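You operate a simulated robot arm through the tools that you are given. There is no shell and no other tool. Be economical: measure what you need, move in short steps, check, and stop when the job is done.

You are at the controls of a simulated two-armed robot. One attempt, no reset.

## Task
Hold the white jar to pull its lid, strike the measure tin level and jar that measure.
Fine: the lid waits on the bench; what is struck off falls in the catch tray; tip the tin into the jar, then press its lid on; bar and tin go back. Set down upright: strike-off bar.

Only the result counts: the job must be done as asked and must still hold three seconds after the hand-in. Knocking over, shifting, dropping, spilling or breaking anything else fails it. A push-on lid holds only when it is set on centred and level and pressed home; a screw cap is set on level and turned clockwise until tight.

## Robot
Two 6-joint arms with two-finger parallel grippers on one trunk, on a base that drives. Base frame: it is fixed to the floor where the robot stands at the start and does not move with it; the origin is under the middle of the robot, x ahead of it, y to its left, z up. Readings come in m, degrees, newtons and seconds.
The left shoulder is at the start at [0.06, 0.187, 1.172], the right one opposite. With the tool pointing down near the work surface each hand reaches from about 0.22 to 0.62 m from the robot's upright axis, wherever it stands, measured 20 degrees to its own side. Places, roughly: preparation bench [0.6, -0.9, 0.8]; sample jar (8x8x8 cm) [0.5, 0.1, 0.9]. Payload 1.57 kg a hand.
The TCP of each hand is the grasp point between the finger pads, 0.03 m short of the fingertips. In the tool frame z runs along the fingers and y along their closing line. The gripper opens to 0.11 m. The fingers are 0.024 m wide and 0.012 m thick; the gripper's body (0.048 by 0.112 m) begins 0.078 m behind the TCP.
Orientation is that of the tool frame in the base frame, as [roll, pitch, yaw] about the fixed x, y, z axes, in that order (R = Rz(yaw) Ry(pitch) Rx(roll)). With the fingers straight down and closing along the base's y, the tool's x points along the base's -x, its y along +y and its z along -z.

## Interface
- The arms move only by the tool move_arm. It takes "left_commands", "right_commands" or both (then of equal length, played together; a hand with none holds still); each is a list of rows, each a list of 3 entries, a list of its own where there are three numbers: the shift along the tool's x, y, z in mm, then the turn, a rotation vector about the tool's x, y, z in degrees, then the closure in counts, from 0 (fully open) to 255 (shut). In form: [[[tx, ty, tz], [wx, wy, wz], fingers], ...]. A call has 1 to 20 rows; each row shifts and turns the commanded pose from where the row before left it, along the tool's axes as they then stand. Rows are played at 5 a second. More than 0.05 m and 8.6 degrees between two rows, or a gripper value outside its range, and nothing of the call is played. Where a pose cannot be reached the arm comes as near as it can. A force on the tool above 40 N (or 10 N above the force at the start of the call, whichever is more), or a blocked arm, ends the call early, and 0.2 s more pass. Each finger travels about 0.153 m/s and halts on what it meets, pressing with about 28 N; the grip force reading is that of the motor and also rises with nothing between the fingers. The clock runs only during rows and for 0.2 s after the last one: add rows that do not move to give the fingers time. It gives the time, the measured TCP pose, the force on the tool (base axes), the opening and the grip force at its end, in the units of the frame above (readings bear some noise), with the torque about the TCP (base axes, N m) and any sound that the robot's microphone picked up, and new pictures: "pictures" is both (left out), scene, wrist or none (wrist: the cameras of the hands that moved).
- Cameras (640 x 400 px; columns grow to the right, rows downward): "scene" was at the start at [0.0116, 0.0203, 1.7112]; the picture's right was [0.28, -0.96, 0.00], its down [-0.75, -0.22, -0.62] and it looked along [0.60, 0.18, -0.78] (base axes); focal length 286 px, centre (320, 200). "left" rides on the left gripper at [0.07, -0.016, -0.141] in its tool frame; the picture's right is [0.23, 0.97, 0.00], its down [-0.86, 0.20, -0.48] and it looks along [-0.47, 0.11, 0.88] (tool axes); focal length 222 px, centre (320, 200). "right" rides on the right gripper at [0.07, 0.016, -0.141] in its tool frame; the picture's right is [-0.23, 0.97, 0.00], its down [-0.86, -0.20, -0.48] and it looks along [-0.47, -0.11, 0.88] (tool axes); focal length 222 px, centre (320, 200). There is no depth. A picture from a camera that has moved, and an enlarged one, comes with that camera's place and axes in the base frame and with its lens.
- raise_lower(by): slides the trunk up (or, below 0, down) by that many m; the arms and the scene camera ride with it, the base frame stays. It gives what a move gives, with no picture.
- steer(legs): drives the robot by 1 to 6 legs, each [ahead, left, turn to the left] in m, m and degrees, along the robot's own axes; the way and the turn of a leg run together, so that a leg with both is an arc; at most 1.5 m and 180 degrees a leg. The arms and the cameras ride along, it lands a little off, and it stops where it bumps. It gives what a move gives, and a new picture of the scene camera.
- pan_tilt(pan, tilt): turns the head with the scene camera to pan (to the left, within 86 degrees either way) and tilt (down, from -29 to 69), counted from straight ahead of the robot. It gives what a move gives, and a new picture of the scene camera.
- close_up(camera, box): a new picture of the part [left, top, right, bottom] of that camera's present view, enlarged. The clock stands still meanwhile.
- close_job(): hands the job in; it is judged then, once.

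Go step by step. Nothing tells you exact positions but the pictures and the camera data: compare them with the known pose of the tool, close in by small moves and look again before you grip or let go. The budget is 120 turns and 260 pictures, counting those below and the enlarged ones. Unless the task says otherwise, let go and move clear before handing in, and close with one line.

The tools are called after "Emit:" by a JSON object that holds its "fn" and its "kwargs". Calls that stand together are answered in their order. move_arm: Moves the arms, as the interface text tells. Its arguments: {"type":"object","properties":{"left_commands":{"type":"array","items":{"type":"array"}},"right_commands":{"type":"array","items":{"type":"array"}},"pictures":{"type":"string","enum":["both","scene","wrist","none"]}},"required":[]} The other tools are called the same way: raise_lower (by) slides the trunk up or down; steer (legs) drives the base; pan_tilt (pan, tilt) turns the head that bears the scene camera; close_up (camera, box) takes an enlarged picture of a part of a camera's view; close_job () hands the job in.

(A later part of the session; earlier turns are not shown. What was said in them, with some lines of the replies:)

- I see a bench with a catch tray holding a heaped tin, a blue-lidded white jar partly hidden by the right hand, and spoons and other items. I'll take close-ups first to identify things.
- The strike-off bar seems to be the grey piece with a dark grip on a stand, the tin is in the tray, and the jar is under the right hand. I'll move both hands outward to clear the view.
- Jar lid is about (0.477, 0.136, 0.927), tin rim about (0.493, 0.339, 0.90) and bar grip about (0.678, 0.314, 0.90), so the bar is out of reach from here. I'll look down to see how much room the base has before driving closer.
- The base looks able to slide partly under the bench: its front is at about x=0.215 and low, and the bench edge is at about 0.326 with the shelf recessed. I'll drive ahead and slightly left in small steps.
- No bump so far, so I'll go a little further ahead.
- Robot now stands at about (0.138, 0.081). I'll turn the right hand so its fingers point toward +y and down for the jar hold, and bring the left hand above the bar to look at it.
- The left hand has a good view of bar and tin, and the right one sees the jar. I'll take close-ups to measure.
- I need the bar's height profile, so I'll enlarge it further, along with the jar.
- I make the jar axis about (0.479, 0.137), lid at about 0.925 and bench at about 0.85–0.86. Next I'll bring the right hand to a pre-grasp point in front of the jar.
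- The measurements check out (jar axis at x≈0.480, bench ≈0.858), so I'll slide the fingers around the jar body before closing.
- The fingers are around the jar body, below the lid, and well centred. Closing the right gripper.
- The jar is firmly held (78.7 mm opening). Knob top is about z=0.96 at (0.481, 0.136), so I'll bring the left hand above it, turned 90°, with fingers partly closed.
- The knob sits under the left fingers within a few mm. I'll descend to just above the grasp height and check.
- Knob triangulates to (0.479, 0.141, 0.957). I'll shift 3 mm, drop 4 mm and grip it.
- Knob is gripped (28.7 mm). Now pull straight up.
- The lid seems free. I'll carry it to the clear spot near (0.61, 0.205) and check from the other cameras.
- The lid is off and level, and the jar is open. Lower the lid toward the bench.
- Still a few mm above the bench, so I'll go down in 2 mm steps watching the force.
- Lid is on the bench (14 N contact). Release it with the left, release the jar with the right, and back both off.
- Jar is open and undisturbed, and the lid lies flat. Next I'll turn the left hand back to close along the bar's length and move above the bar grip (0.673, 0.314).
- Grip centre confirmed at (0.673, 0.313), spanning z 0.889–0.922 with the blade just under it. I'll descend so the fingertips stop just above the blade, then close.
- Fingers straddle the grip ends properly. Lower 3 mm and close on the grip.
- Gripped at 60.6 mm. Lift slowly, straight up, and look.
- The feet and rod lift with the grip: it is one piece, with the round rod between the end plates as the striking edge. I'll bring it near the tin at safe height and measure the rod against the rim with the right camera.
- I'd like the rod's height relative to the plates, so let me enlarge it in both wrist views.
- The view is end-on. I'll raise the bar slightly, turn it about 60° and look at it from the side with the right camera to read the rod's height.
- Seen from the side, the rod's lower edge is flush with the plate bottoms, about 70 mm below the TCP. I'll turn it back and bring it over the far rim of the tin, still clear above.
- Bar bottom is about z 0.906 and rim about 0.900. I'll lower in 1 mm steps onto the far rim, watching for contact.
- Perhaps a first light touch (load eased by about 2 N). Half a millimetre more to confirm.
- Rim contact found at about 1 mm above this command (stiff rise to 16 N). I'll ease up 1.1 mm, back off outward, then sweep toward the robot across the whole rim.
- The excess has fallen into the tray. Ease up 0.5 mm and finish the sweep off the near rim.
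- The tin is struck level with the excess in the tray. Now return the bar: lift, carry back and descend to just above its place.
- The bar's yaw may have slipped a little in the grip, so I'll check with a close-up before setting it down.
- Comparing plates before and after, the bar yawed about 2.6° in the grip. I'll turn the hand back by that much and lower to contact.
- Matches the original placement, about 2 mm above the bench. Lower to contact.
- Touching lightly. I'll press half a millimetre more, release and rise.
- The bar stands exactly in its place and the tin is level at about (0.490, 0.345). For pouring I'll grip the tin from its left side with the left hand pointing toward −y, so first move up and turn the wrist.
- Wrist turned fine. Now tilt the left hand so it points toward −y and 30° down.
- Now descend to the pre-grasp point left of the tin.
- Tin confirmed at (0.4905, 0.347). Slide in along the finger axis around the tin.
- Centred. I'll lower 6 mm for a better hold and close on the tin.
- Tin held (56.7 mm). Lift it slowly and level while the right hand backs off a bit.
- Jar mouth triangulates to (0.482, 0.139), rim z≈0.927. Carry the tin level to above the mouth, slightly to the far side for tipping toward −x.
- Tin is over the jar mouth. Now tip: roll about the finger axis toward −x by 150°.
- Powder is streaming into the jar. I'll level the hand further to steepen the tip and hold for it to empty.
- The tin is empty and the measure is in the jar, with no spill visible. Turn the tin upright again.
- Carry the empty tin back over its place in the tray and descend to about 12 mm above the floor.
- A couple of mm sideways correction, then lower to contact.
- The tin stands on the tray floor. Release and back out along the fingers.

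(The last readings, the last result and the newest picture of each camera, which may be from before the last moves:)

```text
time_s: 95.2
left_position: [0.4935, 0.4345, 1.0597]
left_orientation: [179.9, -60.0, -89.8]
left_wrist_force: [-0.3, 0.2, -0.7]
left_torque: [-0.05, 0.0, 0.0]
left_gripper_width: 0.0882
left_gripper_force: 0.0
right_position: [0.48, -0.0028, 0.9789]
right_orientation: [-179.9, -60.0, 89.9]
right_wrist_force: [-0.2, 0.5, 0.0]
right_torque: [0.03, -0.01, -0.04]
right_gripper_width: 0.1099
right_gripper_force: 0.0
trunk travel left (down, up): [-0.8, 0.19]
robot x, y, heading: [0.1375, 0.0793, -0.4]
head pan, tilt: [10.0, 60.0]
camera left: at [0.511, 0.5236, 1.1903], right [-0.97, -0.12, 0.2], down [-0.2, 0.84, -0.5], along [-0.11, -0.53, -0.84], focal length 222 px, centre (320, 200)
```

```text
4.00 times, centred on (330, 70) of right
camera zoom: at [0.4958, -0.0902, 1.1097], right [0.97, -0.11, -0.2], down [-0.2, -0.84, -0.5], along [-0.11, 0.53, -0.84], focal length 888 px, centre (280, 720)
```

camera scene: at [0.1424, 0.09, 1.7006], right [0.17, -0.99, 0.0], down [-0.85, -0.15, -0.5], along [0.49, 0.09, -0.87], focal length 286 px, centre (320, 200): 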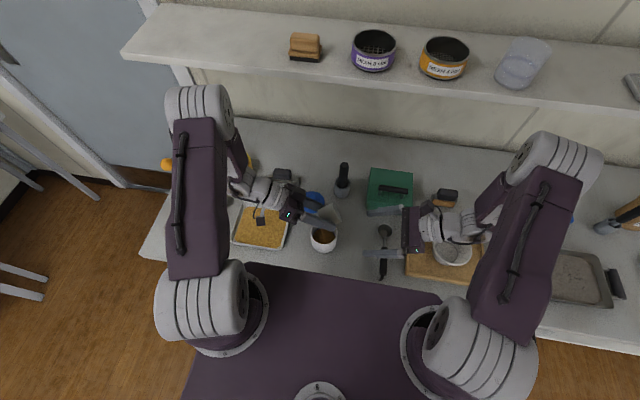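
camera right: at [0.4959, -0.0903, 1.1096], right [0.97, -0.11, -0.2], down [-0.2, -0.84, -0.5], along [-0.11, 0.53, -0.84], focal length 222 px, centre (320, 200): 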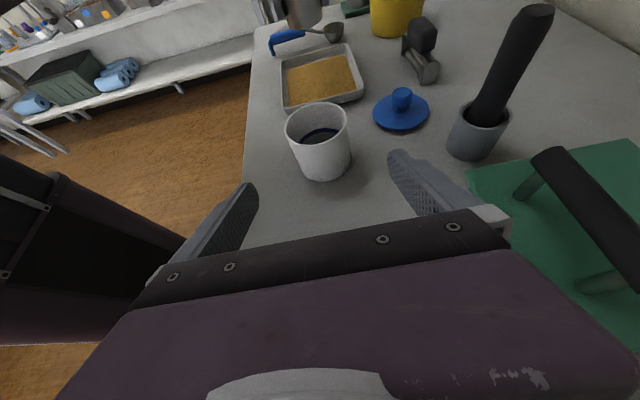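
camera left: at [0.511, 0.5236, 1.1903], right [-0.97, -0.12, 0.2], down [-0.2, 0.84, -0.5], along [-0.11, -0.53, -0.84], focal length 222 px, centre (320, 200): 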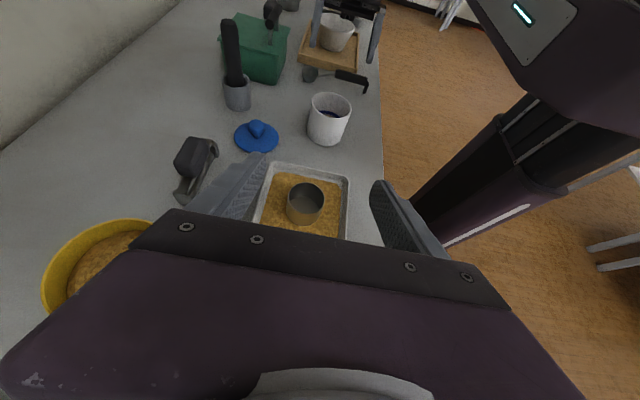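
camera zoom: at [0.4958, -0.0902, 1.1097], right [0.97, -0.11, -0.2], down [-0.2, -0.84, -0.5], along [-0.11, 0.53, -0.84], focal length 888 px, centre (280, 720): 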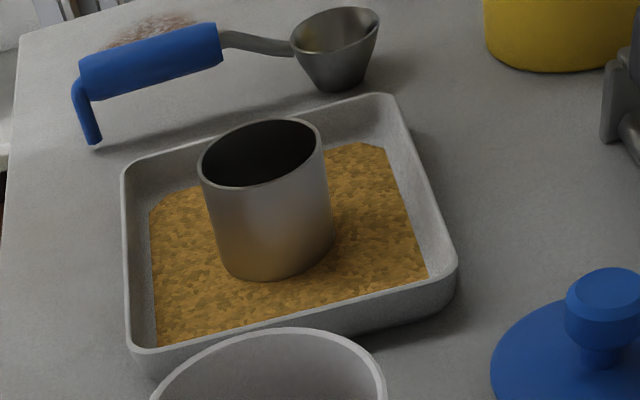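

The tin is back upright in place. Now the right hand returns around the jar while the left hand straightens to point down.

Emit:
{"fn": "move_arm", "kwargs": {"left_commands": [[[0, 0, 0], [0, -8.57, 0], 50], [[0, 0, 0], [0, -8.57, 0], 80], [[0, 0, 0], [0, -8.57, 0], 110], [[0, 0, 0], [0, -8.57, 0], 139], [[0, 0, 0], [0, -8.57, 0], 139], [[0, 0, 0], [0, -8.57, 0], 139], [[0, 0, 0], [0, -8.57, 0], 139], [[0, 0, 0], [0, 0, 8.57], 139], [[0, 0, 0], [0, 0, 8.57], 139], [[0, 0, 0], [0, 0, 8.57], 139], [[0, 0, 0], [0, 0, 8.57], 139], [[0, 0, 0], [0, 0, 8.57], 139], [[0, 0, 0], [0, 0, 8.57], 139], [[0, 0, 0], [0, 0, 8.57], 139], [[0, 0, 0], [0, 0, 8.57], 139], [[0, 0, 0], [0, 0, 8.57], 139], [[0, 0, 0], [0, 0, 8.57], 139], [[0, 0, 0], [0, 0, 8.57], 139], [[0, 0, 0], [0, 0, 0], 139]], "right_commands": [[[0, 0, 20], [0, 0, 0], 0], [[0, 0, 20], [0, 0, 0], 0], [[0, 0, 20], [0, 0, 0], 0], [[0, 0, 20], [0, 0, 0], 0], [[0, 0, 20], [0, 0, 0], 0], [[0, 0, 20], [0, 0, 0], 0], [[0, 0, 20], [0, 0, 0], 0], [[0, 0, 19.5], [0, 0, 0], 0], [[0, 0, 0], [0, 0, 0], 0], [[0, 0, 0], [0, 0, 0], 0], [[0, 0, 0], [0, 0, 0], 0], [[0, 0, 0], [0, 0, 0], 0], [[0, 0, 0], [0, 0, 0], 0], [[0, 0, 0], [0, 0, 0], 0], [[0, 0, 0], [0, 0, 0], 0], [[0, 0, 0], [0, 0, 0], 0], [[0, 0, 0], [0, 0, 0], 0], [[0, 0, 0], [0, 0, 0], 0], [[0, 0, 0], [0, 0, 0], 0]]}}

```text
time_s: 99.2
left_position: [0.4952, 0.4361, 1.0586]
left_orientation: [-179.9, 0.0, 175.6]
left_wrist_force: [-0.7, 0.8, -0.3]
left_torque: [0.01, -0.01, 0.0]
left_gripper_width: 0.0502
left_gripper_force: 0.0
right_position: [0.4801, 0.1357, 0.898]
right_orientation: [-180.0, -60.0, 89.9]
right_wrist_force: [0.0, 0.1, 0.5]
right_torque: [-0.02, -0.02, 0.03]
right_gripper_width: 0.1101
right_gripper_force: 0.0
trunk travel left (down, up): [-0.8, 0.19]
robot x, y, heading: [0.1367, 0.0782, -0.1]
head pan, tilt: [10.0, 60.0]
camera scene: at [0.1423, 0.0901, 1.7006], right [0.17, -0.99, 0.0], down [-0.85, -0.15, -0.5], along [0.49, 0.09, -0.87], focal length 286 px, centre (320, 200)
camera right: at [0.4964, 0.0483, 1.0301], right [0.97, -0.11, -0.2], down [-0.2, -0.84, -0.5], along [-0.11, 0.53, -0.84], focal length 222 px, centre (320, 200)
camera left: at [0.4241, 0.4257, 1.1999], right [-0.15, 0.99, 0.0], down [0.87, 0.14, 0.48], along [0.47, 0.07, -0.88], focal length 222 px, centre (320, 200)
```

scene: 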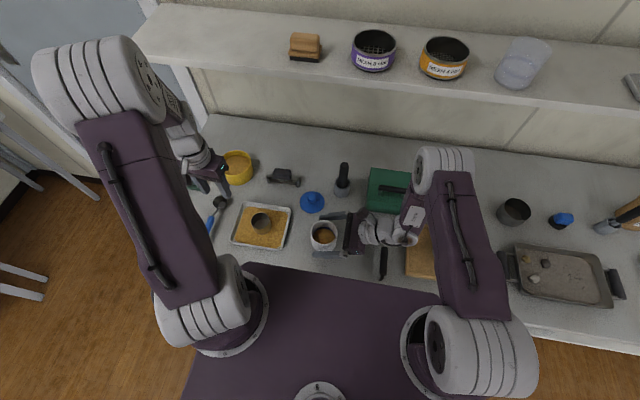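
right: 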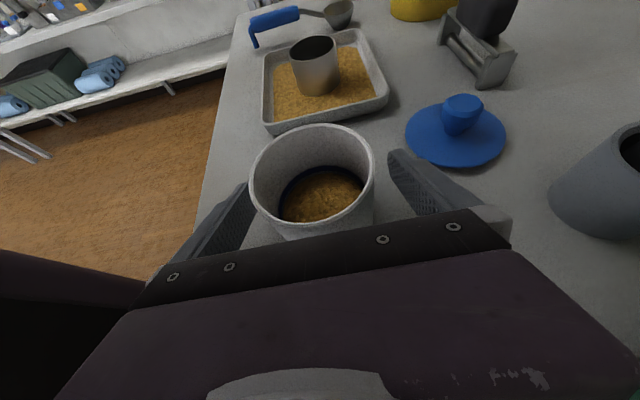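
left: 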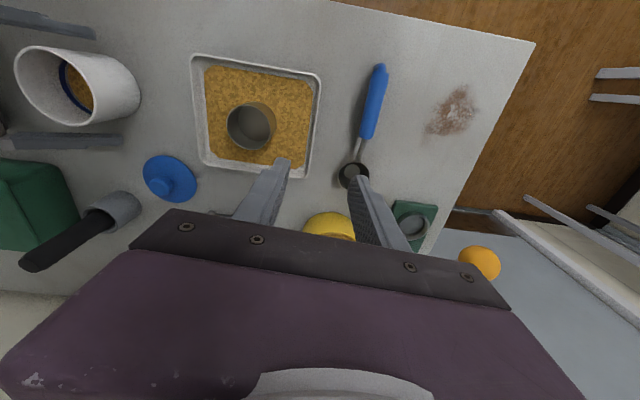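

The measure is in the jar. Close the right hand on the jar, and bring the left over the lid at the orientation used before.

Emit:
{"fn": "move_arm", "kwargs": {"left_commands": [[[0, 0, 0], [0, 0, 8.56], 139], [[0, 0, 0], [0, 0, 8.56], 139], [[0, 0, 0], [0, 0, 8.56], 139], [[0, 0, 0], [0, 0, 8.56], 139], [[0, 0, 0], [0, 0, 8.56], 139], [[0, 0, 0], [0, 0, 8.56], 139], [[0, 0, 0], [0, 0, 8.56], 139], [[0, 0, 0], [0, 0, 8.56], 139], [[0, 0, 0], [0, 0, 8.56], 139], [[0, 0, 0], [0, 0, 8.56], 139], [[-29, 14.4, 3.5], [0, 0, 0], 139], [[-29, 14.4, 3.5], [0, 0, 0], 139], [[-29, 14.4, 3.5], [0, 0, 0], 139], [[-29, 14.4, 3.5], [0, 0, 0], 139], [[-29, 14.4, 3.5], [0, 0, 0], 139], [[-29, 14.4, 3.5], [0, 0, 0], 139], [[-29, 14.4, 3.5], [0, 0, 0], 139], [[-29, 14.4, 3.5], [0, 0, 0], 139], [[0, 0, 0], [0, 0, 0], 139]], "right_commands": [[[0, 0, 0], [0, 0, 0], 60], [[0, 0, 0], [0, 0, 0], 70], [[0, 0, 0], [0, 0, 0], 80], [[0, 0, 0], [0, 0, 0], 120], [[0, 0, 0], [0, 0, 0], 160], [[0, 0, 0], [0, 0, 0], 160], [[0, 0, 0], [0, 0, 0], 160], [[0, 0, 0], [0, 0, 0], 160], [[0, 0, 0], [0, 0, 0], 160], [[0, 0, 0], [0, 0, 0], 160], [[0, 0, 0], [0, 0, 0], 160], [[0, 0, 0], [0, 0, 0], 160], [[0, 0, 0], [0, 0, 0], 160], [[0, 0, 0], [0, 0, 0], 160], [[0, 0, 0], [0, 0, 0], 160], [[0, 0, 0], [0, 0, 0], 160], [[0, 0, 0], [0, 0, 0], 160], [[0, 0, 0], [0, 0, 0], 160], [[0, 0, 0], [0, 0, 0], 160]], "pictures": "wrist"}}

Emit:
{"fn": "close_up", "kwargs": {"camera": "left", "box": [140, 80, 400, 230]}}

```text
time_s: 103.2
left_position: [0.6105, 0.2038, 1.0303]
left_orientation: [180.0, 0.0, 90.3]
left_wrist_force: [-0.1, 0.5, 0.0]
left_torque: [-0.03, 0.0, 0.02]
left_gripper_width: 0.0503
left_gripper_force: 0.2
right_position: [0.4802, 0.136, 0.9]
right_orientation: [-180.0, -60.0, 89.9]
right_wrist_force: [0.8, -0.9, 1.4]
right_torque: [0.05, -0.02, 0.01]
right_gripper_width: 0.0787
right_gripper_force: 27.7
trunk travel left (down, up): [-0.8, 0.19]
robot x, y, heading: [0.1388, 0.0796, -0.1]
head pan, tilt: [10.0, 60.0]
camera right: at [0.4963, 0.0484, 1.0301], right [0.97, -0.12, -0.2], down [-0.2, -0.84, -0.5], along [-0.11, 0.53, -0.84], focal length 222 px, centre (320, 200)
camera left: at [0.5943, 0.2755, 1.1712], right [0.97, 0.23, 0.0], down [0.2, -0.85, 0.48], along [0.11, -0.47, -0.88], focal length 222 px, centre (320, 200)
```

right: 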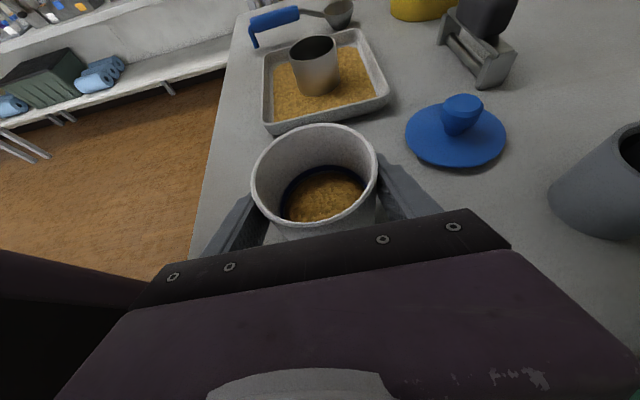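
left: 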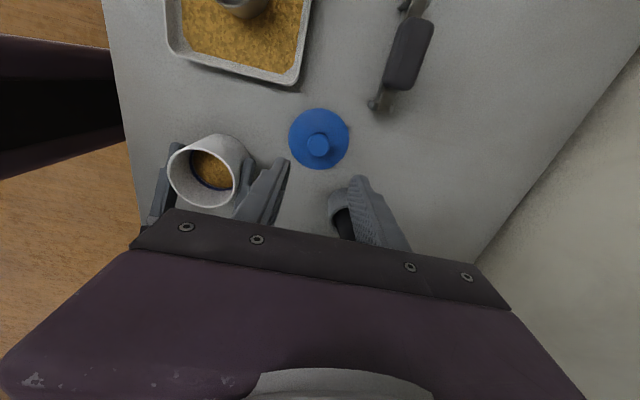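

```text
2.46 times, centred on (270, 155) of left
camera zoom: at [0.5943, 0.2755, 1.1712], right [0.97, 0.23, 0.0], down [0.2, -0.85, 0.48], along [0.11, -0.47, -0.88], focal length 547 px, centre (443, 311)
```

zoom: 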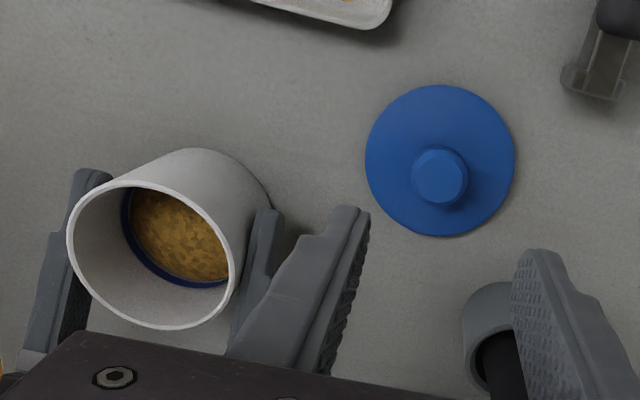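

Jar held and filled to its ring. Descend to the lid knob (z 0.907) and grip it.

Emit:
{"fn": "move_arm", "kwargs": {"left_commands": [[[0, 0, 25], [0, 0, 0], 139], [[0, 0, 25], [0, 0, 0], 139], [[0, 0, 25], [0, 0, 0], 139], [[0, 0, 25], [0, 0, 0], 139], [[0, 0, 15], [0, 0, 0], 139], [[0, 0, 8], [0, 0, 0], 139], [[0, 0, 0], [0, 0, 0], 139]], "pictures": "none"}}

Emit:
{"fn": "close_up", "kwargs": {"camera": "left", "box": [240, 80, 420, 230]}}

```text
time_s: 104.8
left_position: [0.6108, 0.2052, 0.9063]
left_orientation: [180.0, 0.0, 90.3]
left_wrist_force: [-0.7, -0.1, -0.2]
left_torque: [-0.01, 0.0, 0.02]
left_gripper_width: 0.0501
left_gripper_force: 0.0
right_position: [0.4807, 0.1355, 0.898]
right_orientation: [-179.9, -59.9, 89.9]
right_wrist_force: [-0.3, -0.1, -0.1]
right_torque: [-0.02, -0.01, 0.01]
right_gripper_width: 0.0788
right_gripper_force: 28.3
trunk travel left (down, up): [-0.8, 0.19]
robot x, y, heading: [0.1384, 0.0775, -0.2]
head pan, tilt: [10.0, 60.0]
```

```text
2.67 times, centred on (330, 155) of left
camera zoom: at [0.5941, 0.275, 1.0481], right [0.97, 0.23, 0.0], down [0.2, -0.85, 0.48], along [0.11, -0.47, -0.88], focal length 592 px, centre (293, 320)
```

zoom: 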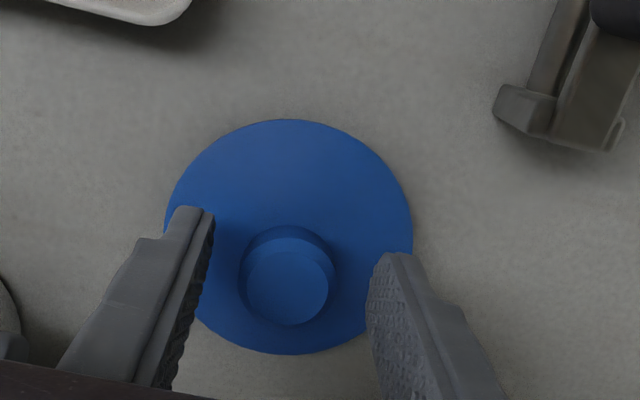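

Alignment is as before. Grip the knob, lift and carry toward the jar.

Emit:
{"fn": "move_arm", "kwargs": {"left_commands": [[[0, 0, 0], [0, 0, 0], 170], [[0, 0, 0], [0, 0, 0], 200], [[0, 0, 0], [0, 0, 0], 240], [[0, 0, 0], [0, 0, 0], 245], [[0, 0, -20], [0, 0, 0], 245], [[0, 0, -25], [0, 0, 0], 245], [[0, 0, -25], [0, 0, 0], 245], [[0, 0, -25], [0, 0, 0], 245], [[0, 0, -20], [0, 0, 0], 245], [[-10.5, -22, 0], [0, 0, 0], 245], [[-10.5, -22, 0], [0, 0, 0], 245], [[-10.5, -22, 0], [0, 0, 0], 245], [[-10.5, -22, 0], [0, 0, 0], 245], [[-10.5, -22, 0], [0, 0, 0], 245], [[-10.5, -22, 0], [0, 0, 0], 245], [[0, 0, 0], [0, 0, 0], 245]], "pictures": "wrist"}}

Emit:
{"fn": "close_up", "kwargs": {"camera": "right", "box": [220, 40, 420, 230]}}

```text
time_s: 108.2
left_position: [0.4771, 0.1394, 1.0231]
left_orientation: [-180.0, -0.1, 90.2]
left_wrist_force: [0.4, -0.1, -0.6]
left_torque: [-0.05, 0.0, -0.01]
left_gripper_width: 0.0285
left_gripper_force: 27.9
right_position: [0.4799, 0.1358, 0.8988]
right_orientation: [-179.9, -60.1, 89.9]
right_wrist_force: [-0.3, -0.4, 0.6]
right_torque: [-0.07, 0.0, -0.04]
right_gripper_width: 0.0788
right_gripper_force: 28.0
trunk travel left (down, up): [-0.8, 0.19]
robot x, y, heading: [0.1374, 0.0817, -0.2]
head pan, tilt: [10.0, 60.0]
camera left: at [0.4622, 0.211, 1.164], right [0.97, 0.23, 0.0], down [0.2, -0.85, 0.48], along [0.11, -0.47, -0.88], focal length 222 px, centre (320, 200)
```

left: 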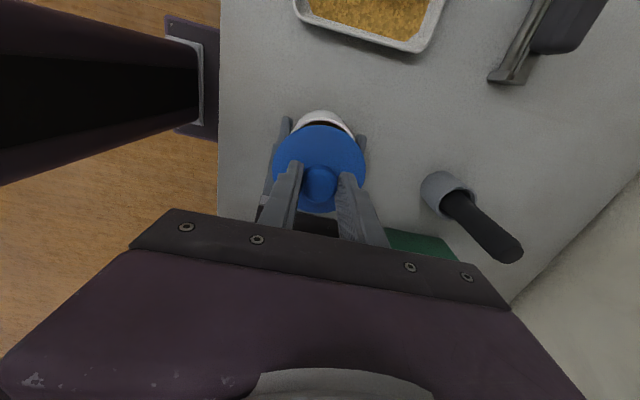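

```text
2.11 times, centred on (320, 135) of right
camera zoom: at [0.4964, 0.0483, 1.0301], right [0.97, -0.11, -0.2], down [-0.2, -0.84, -0.5], along [-0.11, 0.53, -0.84], focal length 468 px, centre (320, 337)
```

zoom: 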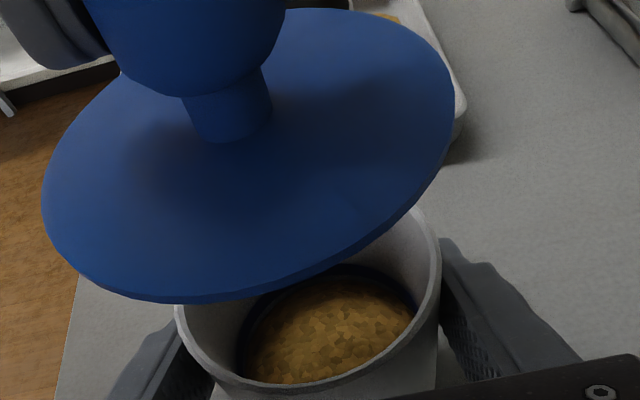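

Shift a few mm to line up and descend to about 12 mm above seating, then inspect centring.

Emit:
{"fn": "move_arm", "kwargs": {"left_commands": [[[3, 1.5, 20], [0, 0, 0], 245], [[0, 0, 20], [0, 0, 0], 245], [[0, 0, 8], [0, 0, 0], 245], [[0, 0, 0], [0, 0, 0], 245], [[0, 0, 0], [0, 0, 0], 245]], "pictures": "none"}}

Emit:
{"fn": "close_up", "kwargs": {"camera": "right", "box": [220, 60, 420, 230]}}

Emit:
{"fn": "close_up", "kwargs": {"camera": "left", "box": [230, 80, 410, 230]}}

Emit:
{"fn": "close_up", "kwargs": {"camera": "scene", "box": [280, 200, 380, 270]}}

```text
time_s: 109.4
left_position: [0.4791, 0.143, 0.9747]
left_orientation: [179.9, 0.0, 90.2]
left_wrist_force: [-9.9, -21.4, 32.3]
left_torque: [-0.86, 0.31, -0.12]
left_gripper_width: 0.0284
left_gripper_force: 28.4
right_position: [0.4804, 0.1354, 0.899]
right_orientation: [179.7, -60.0, 90.0]
right_wrist_force: [12.2, 20.2, -13.7]
right_torque: [-0.44, 0.35, 0.04]
right_gripper_width: 0.0786
right_gripper_force: 27.7
trunk travel left (down, up): [-0.8, 0.19]
robot x, y, heading: [0.1357, 0.0784, 0.0]
head pan, tilt: [10.0, 60.0]
```

```text
2.35 times, centred on (320, 145) of right
camera zoom: at [0.4962, 0.048, 1.0305], right [0.97, -0.12, -0.2], down [-0.2, -0.84, -0.5], along [-0.11, 0.53, -0.84], focal length 523 px, centre (320, 329)
```

zoom: 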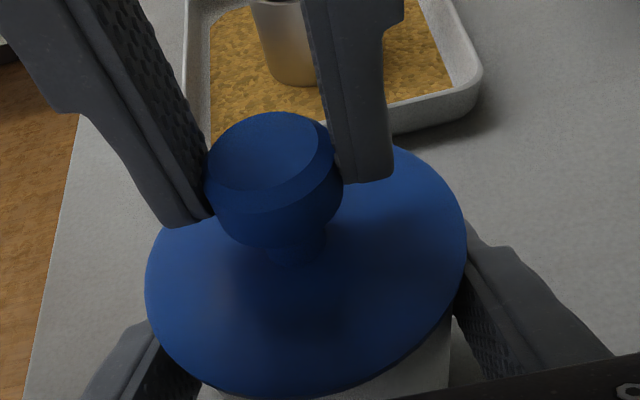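

```text
2.67 times, centred on (320, 155) of left
camera zoom: at [0.4638, 0.2137, 1.1163], right [0.97, 0.23, 0.0], down [0.2, -0.85, 0.48], along [0.11, -0.47, -0.88], focal length 592 px, centre (320, 320)
```

zoom: 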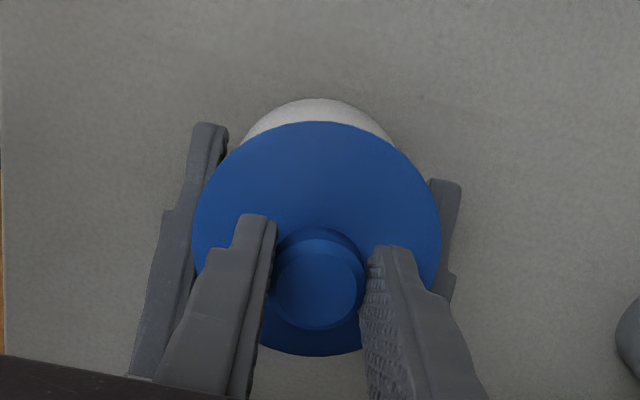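

```text
5.71 times, centred on (330, 235) of scene
camera zoom: at [0.1412, 0.0896, 1.7008], right [0.17, -0.99, 0.0], down [-0.85, -0.15, -0.5], along [0.49, 0.09, -0.87], focal length 1636 px, centre (263, 0)
```

zoom: 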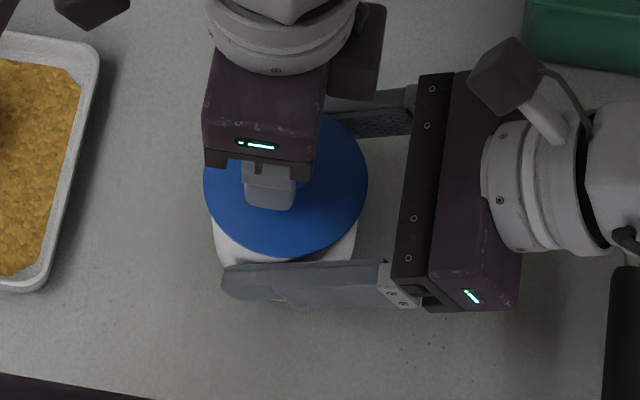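

Contact came early with side forces pushing the lid toward −y/−x, so it's about 1–2 mm off. I'll lift a little, shift and try again gently.

Emit:
{"fn": "move_arm", "kwargs": {"left_commands": [[[0, 0, -8], [0, 0, 0], 245], [[-1.8, -0.8, 0], [0, 0, 0], 245], [[0, 0, 0], [0, 0, 0], 245]], "pictures": "none"}}

Emit:
{"fn": "move_arm", "kwargs": {"left_commands": [[[0, 0, 3], [0, 0, 0], 245], [[0, 0, 2], [0, 0, 0], 245], [[0, 0, 1], [0, 0, 0], 245], [[0, 0, 0], [0, 0, 0], 245]], "pictures": "none"}}

Emit:
{"fn": "close_up", "kwargs": {"camera": "right", "box": [220, 60, 420, 230]}}

```text
time_s: 110.2
left_position: [0.4788, 0.1415, 0.9827]
left_orientation: [179.9, 0.1, 90.1]
left_wrist_force: [-0.5, 0.0, -0.9]
left_torque: [0.01, 0.0, 0.01]
left_gripper_width: 0.0284
left_gripper_force: 27.9
right_position: [0.4793, 0.1355, 0.899]
right_orientation: [180.0, -60.1, 90.0]
right_wrist_force: [0.5, 1.5, 8.1]
right_torque: [0.41, -0.06, 0.01]
right_gripper_width: 0.0789
right_gripper_force: 28.4
trunk travel left (down, up): [-0.8, 0.19]
robot x, y, heading: [0.1361, 0.0781, 0.2]
head pan, tilt: [10.0, 60.0]
```

```text
time_s: 111.2
left_position: [0.479, 0.1415, 0.978]
left_orientation: [179.9, 0.0, 90.3]
left_wrist_force: [6.2, 18.5, 23.6]
left_torque: [0.3, -0.09, 0.04]
left_gripper_width: 0.0284
left_gripper_force: 27.9
right_position: [0.4786, 0.1353, 0.8987]
right_orientation: [-180.0, -59.9, 89.8]
right_wrist_force: [-2.0, -19.6, 2.9]
right_torque: [0.68, -0.47, 0.05]
right_gripper_width: 0.0786
right_gripper_force: 28.0
trunk travel left (down, up): [-0.8, 0.19]
robot x, y, heading: [0.1376, 0.0823, -0.1]
head pan, tilt: [10.0, 60.0]
```

```text
2.35 times, centred on (320, 145) of right
camera zoom: at [0.4954, 0.0478, 1.0304], right [0.97, -0.12, -0.2], down [-0.2, -0.84, -0.5], along [-0.11, 0.53, -0.84], focal length 523 px, centre (320, 329)
```

zoom: 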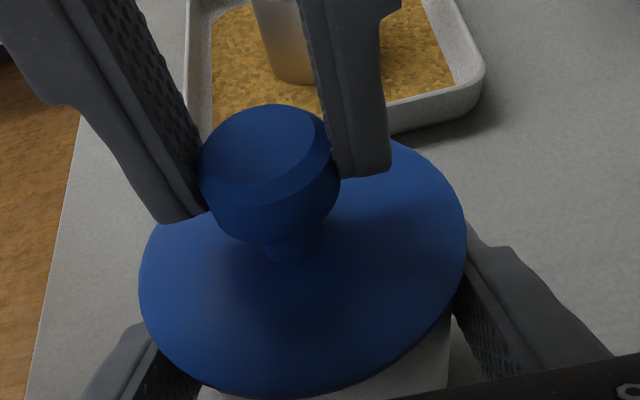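

The side force reversed, so the true centre lies between the two tries; the first try in fact had the lid almost seated. I'll lift, re-grip the jar to relieve strain, set the midpoint and look.

Emit:
{"fn": "move_arm", "kwargs": {"left_commands": [[[0, 0, -9], [0, 0, 0], 245], [[0.9, 0.35, 0], [0, 0, 0], 245], [[0, 0, 0], [0, 0, 0], 245], [[0, 0, 0], [0, 0, 0], 245], [[0, 0, 0], [0, 0, 0], 245], [[0, 0, 0], [0, 0, 0], 245], [[0, 0, 0], [0, 0, 0], 245]], "right_commands": [[[0, 0, 0], [0, 0, 0], 160], [[0, 0, 0], [0, 0, 0], 50], [[0, 0, 0], [0, 0, 0], 50], [[0, 0, 0], [0, 0, 0], 70], [[0, 0, 0], [0, 0, 0], 90], [[0, 0, 0], [0, 0, 0], 160], [[0, 0, 0], [0, 0, 0], 160]], "pictures": "none"}}

Emit:
{"fn": "close_up", "kwargs": {"camera": "right", "box": [220, 60, 420, 230]}}

Emit:
{"fn": "close_up", "kwargs": {"camera": "left", "box": [230, 80, 410, 230]}}

```text
time_s: 112.8
left_position: [0.4794, 0.1424, 0.9862]
left_orientation: [180.0, 0.0, 90.2]
left_wrist_force: [-0.2, 0.3, -0.9]
left_torque: [0.0, 0.01, 0.0]
left_gripper_width: 0.0286
left_gripper_force: 27.9
right_position: [0.4805, 0.1357, 0.8993]
right_orientation: [-179.9, -60.1, 90.0]
right_wrist_force: [-1.0, -0.2, 0.0]
right_torque: [0.03, 0.0, 0.01]
right_gripper_width: 0.0786
right_gripper_force: 28.7
trunk travel left (down, up): [-0.8, 0.19]
robot x, y, heading: [0.1393, 0.0779, -0.2]
head pan, tilt: [10.0, 60.0]
```

```text
2.35 times, centred on (320, 145) of right
camera zoom: at [0.4964, 0.0483, 1.03], right [0.97, -0.11, -0.2], down [-0.2, -0.84, -0.5], along [-0.11, 0.53, -0.84], focal length 523 px, centre (320, 329)
```

zoom: 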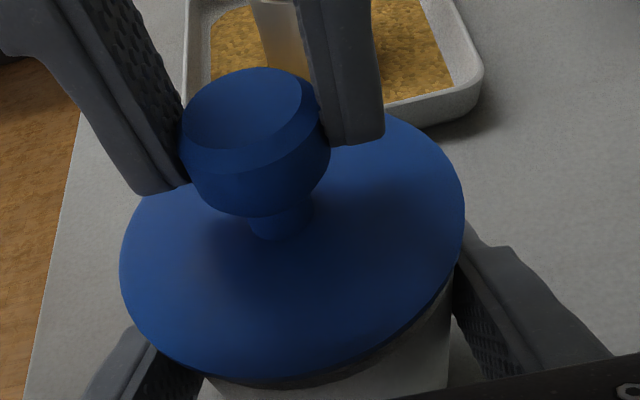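

```text
2.67 times, centred on (320, 155) of left
camera zoom: at [0.4631, 0.2134, 1.1269], right [0.97, 0.23, 0.0], down [0.2, -0.85, 0.48], along [0.11, -0.47, -0.88], focal length 592 px, centre (320, 320)
```

zoom: 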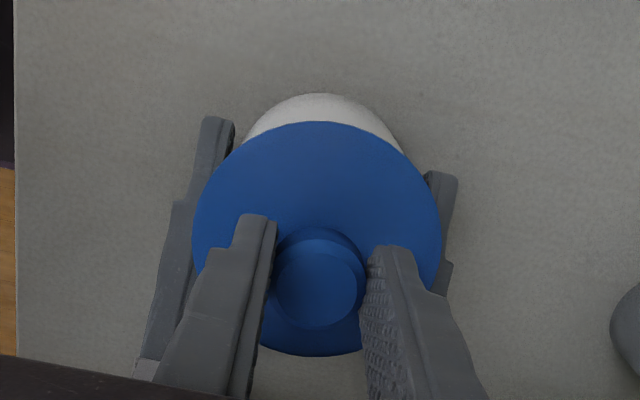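

Strain is gone. Now descend in small steps and read the forces.

Emit:
{"fn": "move_arm", "kwargs": {"left_commands": [[[0, 0, 4], [0, 0, 0], 245], [[0, 0, 3], [0, 0, 0], 245], [[0, 0, 1], [0, 0, 0], 245], [[0, 0, 0], [0, 0, 0], 245]], "pictures": "none"}}

Emit:
{"fn": "move_arm", "kwargs": {"left_commands": [[[0, 0, 1], [0, 0, 0], 245], [[0, 0, 0], [0, 0, 0], 245]], "pictures": "none"}}

```text
time_s: 113.8
left_position: [0.4796, 0.1424, 0.977]
left_orientation: [180.0, 0.0, 90.2]
left_wrist_force: [3.6, 9.9, 10.3]
left_torque: [0.15, -0.06, -0.01]
left_gripper_width: 0.0285
left_gripper_force: 28.1
right_position: [0.4789, 0.1363, 0.8977]
right_orientation: [180.0, -59.9, 89.8]
right_wrist_force: [-0.4, -8.8, -1.4]
right_torque: [0.54, -0.29, -0.01]
right_gripper_width: 0.0785
right_gripper_force: 27.6
trunk travel left (down, up): [-0.8, 0.19]
robot x, y, heading: [0.1376, 0.0814, 0.1]
head pan, tilt: [10.0, 60.0]
```

```text
time_s: 114.4
left_position: [0.4791, 0.1425, 0.9761]
left_orientation: [-180.0, -0.1, 90.2]
left_wrist_force: [7.3, 13.2, -5.4]
left_torque: [0.85, -0.4, 0.01]
left_gripper_width: 0.0286
left_gripper_force: 28.0
right_position: [0.4787, 0.1356, 0.8994]
right_orientation: [-179.8, -60.1, 89.8]
right_wrist_force: [-6.4, -13.9, 6.8]
right_torque: [0.14, -0.05, 0.02]
right_gripper_width: 0.0789
right_gripper_force: 27.9
trunk travel left (down, up): [-0.8, 0.19]
robot x, y, heading: [0.1384, 0.0813, -0.1]
head pan, tilt: [10.0, 60.0]
```

The vertical force flipped as if the lid drew in. I'll relieve the side load by a small shift and keep pressing.

Emit:
{"fn": "move_arm", "kwargs": {"left_commands": [[[0.6, 0.4, 0], [0, 0, 0], 245], [[0, 0, 0.5], [0, 0, 0], 245], [[0, 0, 0], [0, 0, 0], 245]], "pictures": "none"}}

Emit:
{"fn": "close_up", "kwargs": {"camera": "right", "box": [220, 60, 420, 230]}}

```text
time_s: 115.2
left_position: [0.4803, 0.1425, 0.9766]
left_orientation: [-180.0, 0.0, 90.2]
left_wrist_force: [0.4, -1.7, -0.8]
left_torque: [-0.07, -0.03, 0.03]
left_gripper_width: 0.0284
left_gripper_force: 27.7
right_position: [0.4792, 0.136, 0.8982]
right_orientation: [179.9, -60.0, 89.9]
right_wrist_force: [-1.6, 2.6, -1.2]
right_torque: [-0.07, 0.0, -0.06]
right_gripper_width: 0.0785
right_gripper_force: 27.8
trunk travel left (down, up): [-0.8, 0.19]
robot x, y, heading: [0.1343, 0.0791, 0.2]
head pan, tilt: [10.0, 60.0]
```

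```text
2.35 times, centred on (320, 145) of right
camera zoom: at [0.4966, 0.0484, 1.0301], right [0.97, -0.12, -0.2], down [-0.2, -0.84, -0.5], along [-0.11, 0.53, -0.84], focal length 523 px, centre (320, 329)
```

zoom: 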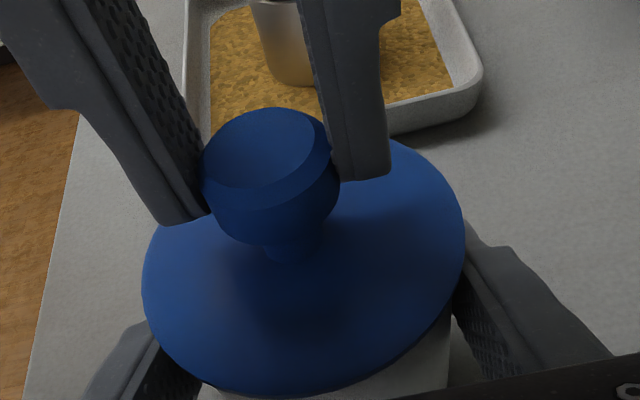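

Centred with no side load; it needs about 2–3 mm more. Press straight down.

Emit:
{"fn": "move_arm", "kwargs": {"left_commands": [[[0, 0, 1], [0, 0, 0], 245], [[0, 0, 1], [0, 0, 0], 245], [[0, 0, 0], [0, 0, 0], 245]], "pictures": "none"}}

Emit:
{"fn": "close_up", "kwargs": {"camera": "right", "box": [220, 60, 420, 230]}}

```text
time_s: 116.0
left_position: [0.4811, 0.1431, 0.9744]
left_orientation: [-180.0, 0.0, 90.2]
left_wrist_force: [-4.8, -5.4, 37.5]
left_torque: [-0.37, 0.18, -0.05]
left_gripper_width: 0.0286
left_gripper_force: 28.0
right_position: [0.4803, 0.1357, 0.8984]
right_orientation: [-179.9, -59.8, 89.9]
right_wrist_force: [8.6, 9.8, -16.1]
right_torque: [-0.29, 0.32, -0.05]
right_gripper_width: 0.0784
right_gripper_force: 27.8
trunk travel left (down, up): [-0.8, 0.19]
robot x, y, heading: [0.1376, 0.0823, 0.0]
head pan, tilt: [10.0, 60.0]
```

```text
2.35 times, centred on (320, 145) of right
camera zoom: at [0.4963, 0.0486, 1.0302], right [0.97, -0.12, -0.2], down [-0.2, -0.84, -0.5], along [-0.11, 0.53, -0.84], focal length 523 px, centre (320, 329)
```

zoom: 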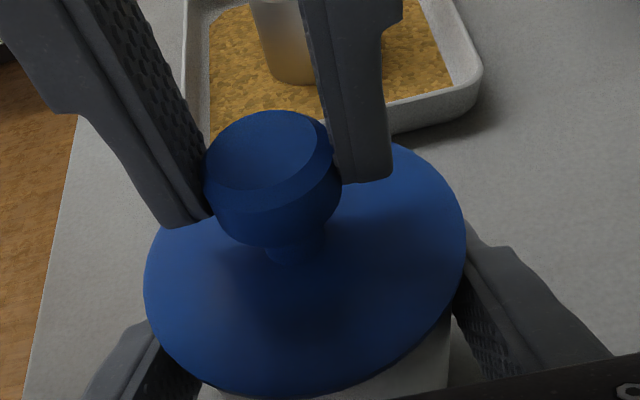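

Knob and lid now match the original seated picture. One more firm press to be sure.

Emit:
{"fn": "move_arm", "kwargs": {"left_commands": [[[-0.2, -0.2, 0.6], [0, 0, 0], 245], [[0, 0, 0], [0, 0, 0], 245], [[0, 0, -1.8], [0, 0, 0], 245], [[0, 0, 0], [0, 0, 0], 245]], "pictures": "none"}}

Emit:
{"fn": "close_up", "kwargs": {"camera": "right", "box": [220, 60, 420, 230]}}

```text
time_s: 117.0
left_position: [0.4791, 0.1426, 0.9741]
left_orientation: [-179.8, 0.0, 90.2]
left_wrist_force: [1.3, -0.4, 4.6]
left_torque: [-0.07, -0.12, 0.13]
left_gripper_width: 0.0286
left_gripper_force: 27.6
right_position: [0.4808, 0.1369, 0.8989]
right_orientation: [-179.9, -60.2, 90.0]
right_wrist_force: [-1.5, 0.2, -1.7]
right_torque: [-0.19, 0.0, -0.08]
right_gripper_width: 0.0787
right_gripper_force: 27.4
trunk travel left (down, up): [-0.8, 0.19]
robot x, y, heading: [0.1369, 0.0822, -0.2]
head pan, tilt: [10.0, 60.0]
```

```text
2.35 times, centred on (320, 145) of right
camera zoom: at [0.4958, 0.0481, 1.0301], right [0.97, -0.11, -0.2], down [-0.2, -0.84, -0.5], along [-0.11, 0.53, -0.84], focal length 523 px, centre (320, 329)
```

zoom: 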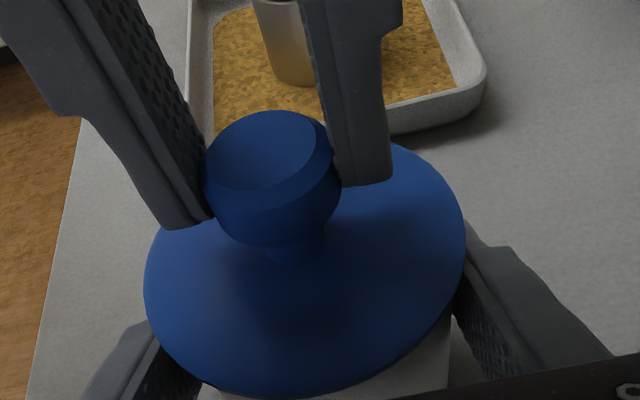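

Released load and the lid stays down. I'll let go of the knob, close the fingers above it and give one press on the knob top for certainty.

Emit:
{"fn": "move_arm", "kwargs": {"left_commands": [[[0, 0, 0], [0, 0, 0], 190], [[0, 0, 0], [0, 0, 0], 139], [[0, 0, 0], [0, 0, 0], 139], [[0, 0, -20], [0, 0, 0], 139], [[0, 0, -15], [0, 0, 0], 139], [[0, 0, 0], [0, 0, 0], 200], [[0, 0, 0], [0, 0, 0], 255], [[0, 0, 0], [0, 0, 0], 255], [[0, 0, 0], [0, 0, 0], 255]], "pictures": "none"}}

Emit:
{"fn": "close_up", "kwargs": {"camera": "right", "box": [220, 60, 420, 230]}}

Emit:
{"fn": "close_up", "kwargs": {"camera": "left", "box": [230, 80, 410, 230]}}

```text
time_s: 119.0
left_position: [0.48, 0.1425, 1.0101]
left_orientation: [180.0, 0.0, 90.1]
left_wrist_force: [0.3, -0.3, 0.8]
left_torque: [0.03, -0.05, 0.03]
left_gripper_width: 0.0003
left_gripper_force: 21.9
right_position: [0.4808, 0.1365, 0.8997]
right_orientation: [179.9, -60.0, 89.9]
right_wrist_force: [1.5, 0.8, 3.5]
right_torque: [-0.06, 0.11, -0.02]
right_gripper_width: 0.0787
right_gripper_force: 27.8
trunk travel left (down, up): [-0.8, 0.19]
robot x, y, heading: [0.1371, 0.0825, -0.0]
head pan, tilt: [10.0, 60.0]
```

```text
2.35 times, centred on (320, 145) of right
camera zoom: at [0.4964, 0.0483, 1.0302], right [0.97, -0.11, -0.2], down [-0.2, -0.84, -0.5], along [-0.11, 0.53, -0.84], focal length 523 px, centre (320, 329)
```

zoom: 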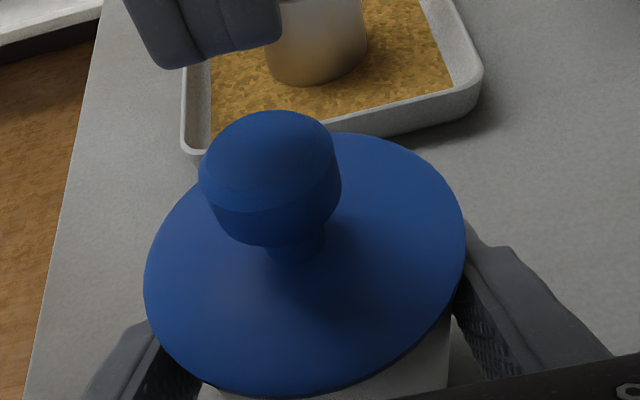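

```text
2.67 times, centred on (320, 155) of left
camera zoom: at [0.4639, 0.214, 1.1511], right [0.97, 0.23, 0.0], down [0.2, -0.85, 0.48], along [0.11, -0.47, -0.88], focal length 592 px, centre (320, 320)
```

zoom: 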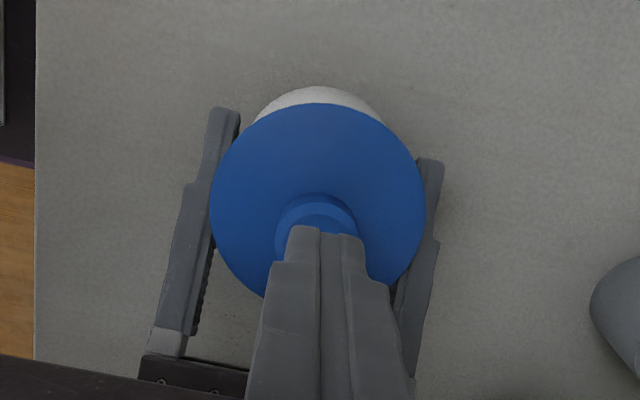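

Lid sits level and centred as in the original picture. Press down on the knob with closed fingertips.

Emit:
{"fn": "move_arm", "kwargs": {"left_commands": [[[0, 0, 12], [0, 0, 0], 255], [[0, 0, 5], [0, 0, 0], 255], [[0, 0, 2], [0, 0, 0], 255], [[0, 0, 1], [0, 0, 0], 255], [[0, 0, 1], [0, 0, 0], 255], [[0, 0, 1], [0, 0, 0], 255], [[0, 0, 1], [0, 0, 0], 255], [[0, 0, 1], [0, 0, 0], 255], [[0, 0, 1], [0, 0, 0], 255], [[0, 0, 0], [0, 0, 0], 255]], "pictures": "none"}}

Emit:
{"fn": "close_up", "kwargs": {"camera": "right", "box": [220, 60, 420, 230]}}

```text
time_s: 120.7
left_position: [0.4798, 0.1425, 0.9892]
left_orientation: [179.8, 0.0, 90.2]
left_wrist_force: [-1.6, 3.3, 15.0]
left_torque: [0.11, 0.06, -0.08]
left_gripper_width: 0.0
left_gripper_force: 22.0
right_position: [0.4803, 0.1359, 0.8984]
right_orientation: [179.9, -59.9, 89.8]
right_wrist_force: [1.6, -0.2, 3.2]
right_torque: [0.25, 0.44, 0.04]
right_gripper_width: 0.0784
right_gripper_force: 28.3
trunk travel left (down, up): [-0.8, 0.19]
robot x, y, heading: [0.1374, 0.0804, 0.1]
head pan, tilt: [10.0, 60.0]
stopped in row 8 (left hand): the force on the tool passed its limit at 44 N (the readings are from after the stop); the commanded pose is now the measured one
```

```text
2.35 times, centred on (320, 145) of right
camera zoom: at [0.4958, 0.0483, 1.0303], right [0.97, -0.12, -0.2], down [-0.2, -0.84, -0.5], along [-0.11, 0.53, -0.84], focal length 523 px, centre (320, 329)
```

zoom: 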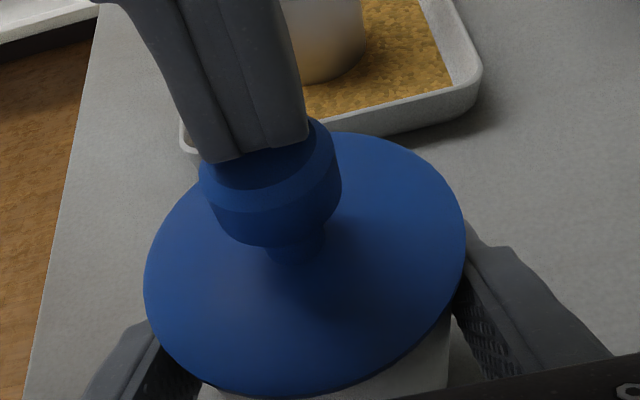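

Pressed to 44 N with no further travel, so the lid is home. Now raise the left hand, release the jar and back the right hand off.

Emit:
{"fn": "move_arm", "kwargs": {"left_commands": [[[0, 0, -20], [0, 0, 0], 255], [[0, 0, -25], [0, 0, 0], 255], [[0, 0, -25], [0, 0, 0], 255], [[0, 0, -25], [0, 0, 0], 255], [[20, 0, -15], [0, 0, 0], 255], [[20, 0, 0], [0, 0, 0], 255], [[20, 0, 0], [0, 0, 0], 255], [[20, 0, 0], [0, 0, 0], 255], [[0, 0, 0], [0, 0, 0], 255], [[0, 0, 0], [0, 0, 0], 255], [[0, 0, 0], [0, 0, 0], 255]], "right_commands": [[[0, 0, 0], [0, 0, 0], 160], [[0, 0, 0], [0, 0, 0], 60], [[0, 0, 0], [0, 0, 0], 0], [[0, 0, 0], [0, 0, 0], 0], [[0, 0, -20], [0, 0, 0], 0], [[0, 0, -24], [0, 0, 0], 0], [[0, 0, -24], [0, 0, 0], 0], [[0, 0, -24], [0, 0, 0], 0], [[0, 0, -24], [0, 0, 0], 0], [[0, 0, -24], [0, 0, 0], 0], [[0, 0, 0], [0, 0, 0], 0]]}}

Emit:
{"fn": "close_up", "kwargs": {"camera": "right", "box": [240, 0, 480, 180]}}

Emit:
{"fn": "close_up", "kwargs": {"camera": "scene", "box": [190, 140, 400, 270]}}

```text
time_s: 123.1
left_position: [0.48, 0.2237, 1.0981]
left_orientation: [-180.0, 0.1, 90.2]
left_wrist_force: [0.3, -0.2, -0.2]
left_torque: [-0.02, -0.03, 0.01]
left_gripper_width: 0.0001
left_gripper_force: 21.1
right_position: [0.479, 0.0153, 0.9672]
right_orientation: [-179.9, -59.8, 89.8]
right_wrist_force: [0.0, -0.6, 0.4]
right_torque: [-0.05, 0.01, 0.01]
right_gripper_width: 0.11
right_gripper_force: 0.1
trunk travel left (down, up): [-0.8, 0.19]
robot x, y, heading: [0.1413, 0.0835, -0.4]
head pan, tilt: [10.0, 60.0]
camera scene: at [0.1425, 0.0909, 1.7006], right [0.17, -0.98, 0.0], down [-0.85, -0.15, -0.5], along [0.49, 0.09, -0.87], focal length 286 px, centre (320, 200)
camera right: at [0.4963, -0.0723, 1.0998], right [0.97, -0.12, -0.2], down [-0.2, -0.84, -0.5], along [-0.11, 0.52, -0.84], focal length 222 px, centre (320, 200)
camera left: at [0.4635, 0.2946, 1.2392], right [0.97, 0.23, 0.0], down [0.2, -0.85, 0.48], along [0.11, -0.47, -0.88], focal length 222 px, centre (320, 200)
```

scene: 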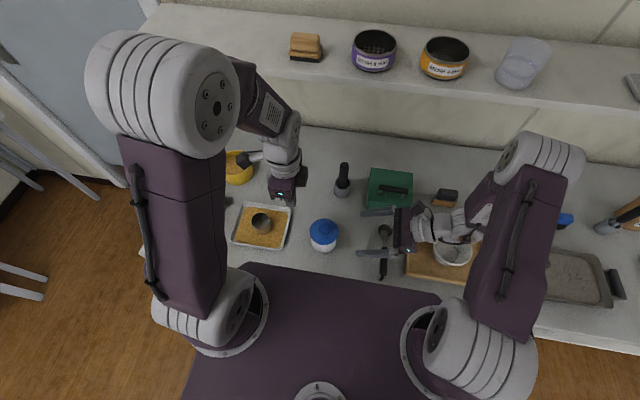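
right: 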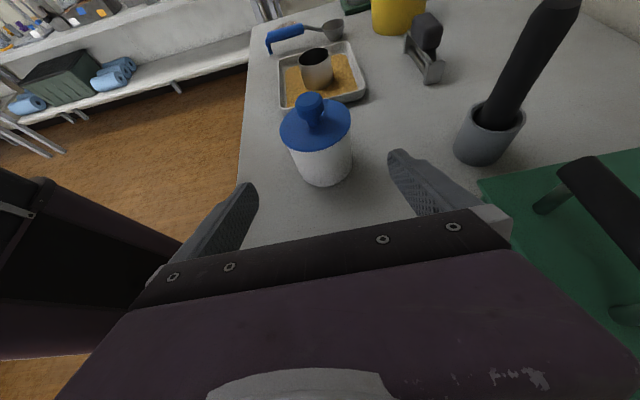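
left: 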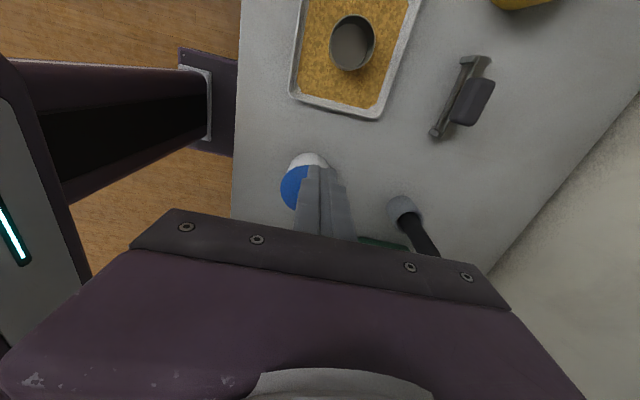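

```text
2.22 times, centred on (360, 90) of right
camera zoom: at [0.4963, -0.0723, 1.0998], right [0.97, -0.12, -0.2], down [-0.2, -0.84, -0.5], along [-0.11, 0.52, -0.84], focal length 494 px, centre (231, 444)
```

zoom: 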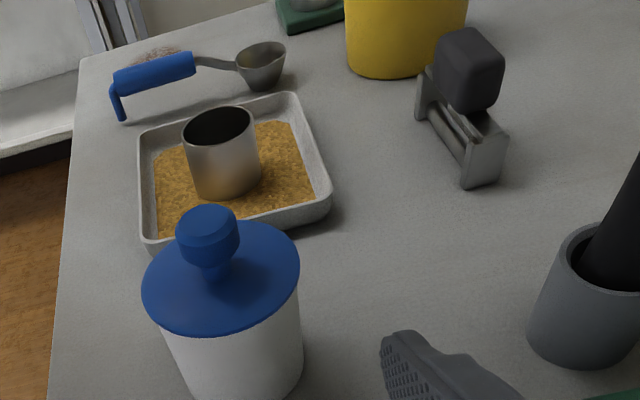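

```text
3.05 times, centred on (295, 205) of scene
camera zoom: at [0.1425, 0.0909, 1.7006], right [0.17, -0.98, 0.0], down [-0.85, -0.15, -0.5], along [0.49, 0.09, -0.87], focal length 873 px, centre (396, 185)
```

zoom: 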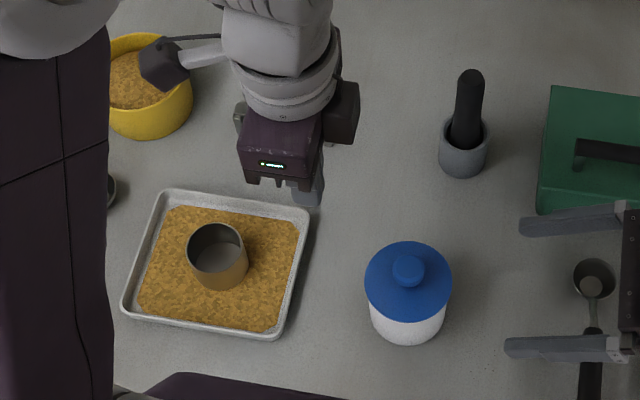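

The jar is lidded level and centred, the bar stands upright in its place, the tin is back in the tray, and both hands are clear. Handing in.

Emit:
{"fn": "close_job", "kwargs": {}}

```text
The job is handed in.
```

The job is handed in. The jar holds the levelled measure with its lid pressed home, the excess is in the catch tray, and bar (upright) and tin are back in place. I saw no spills.
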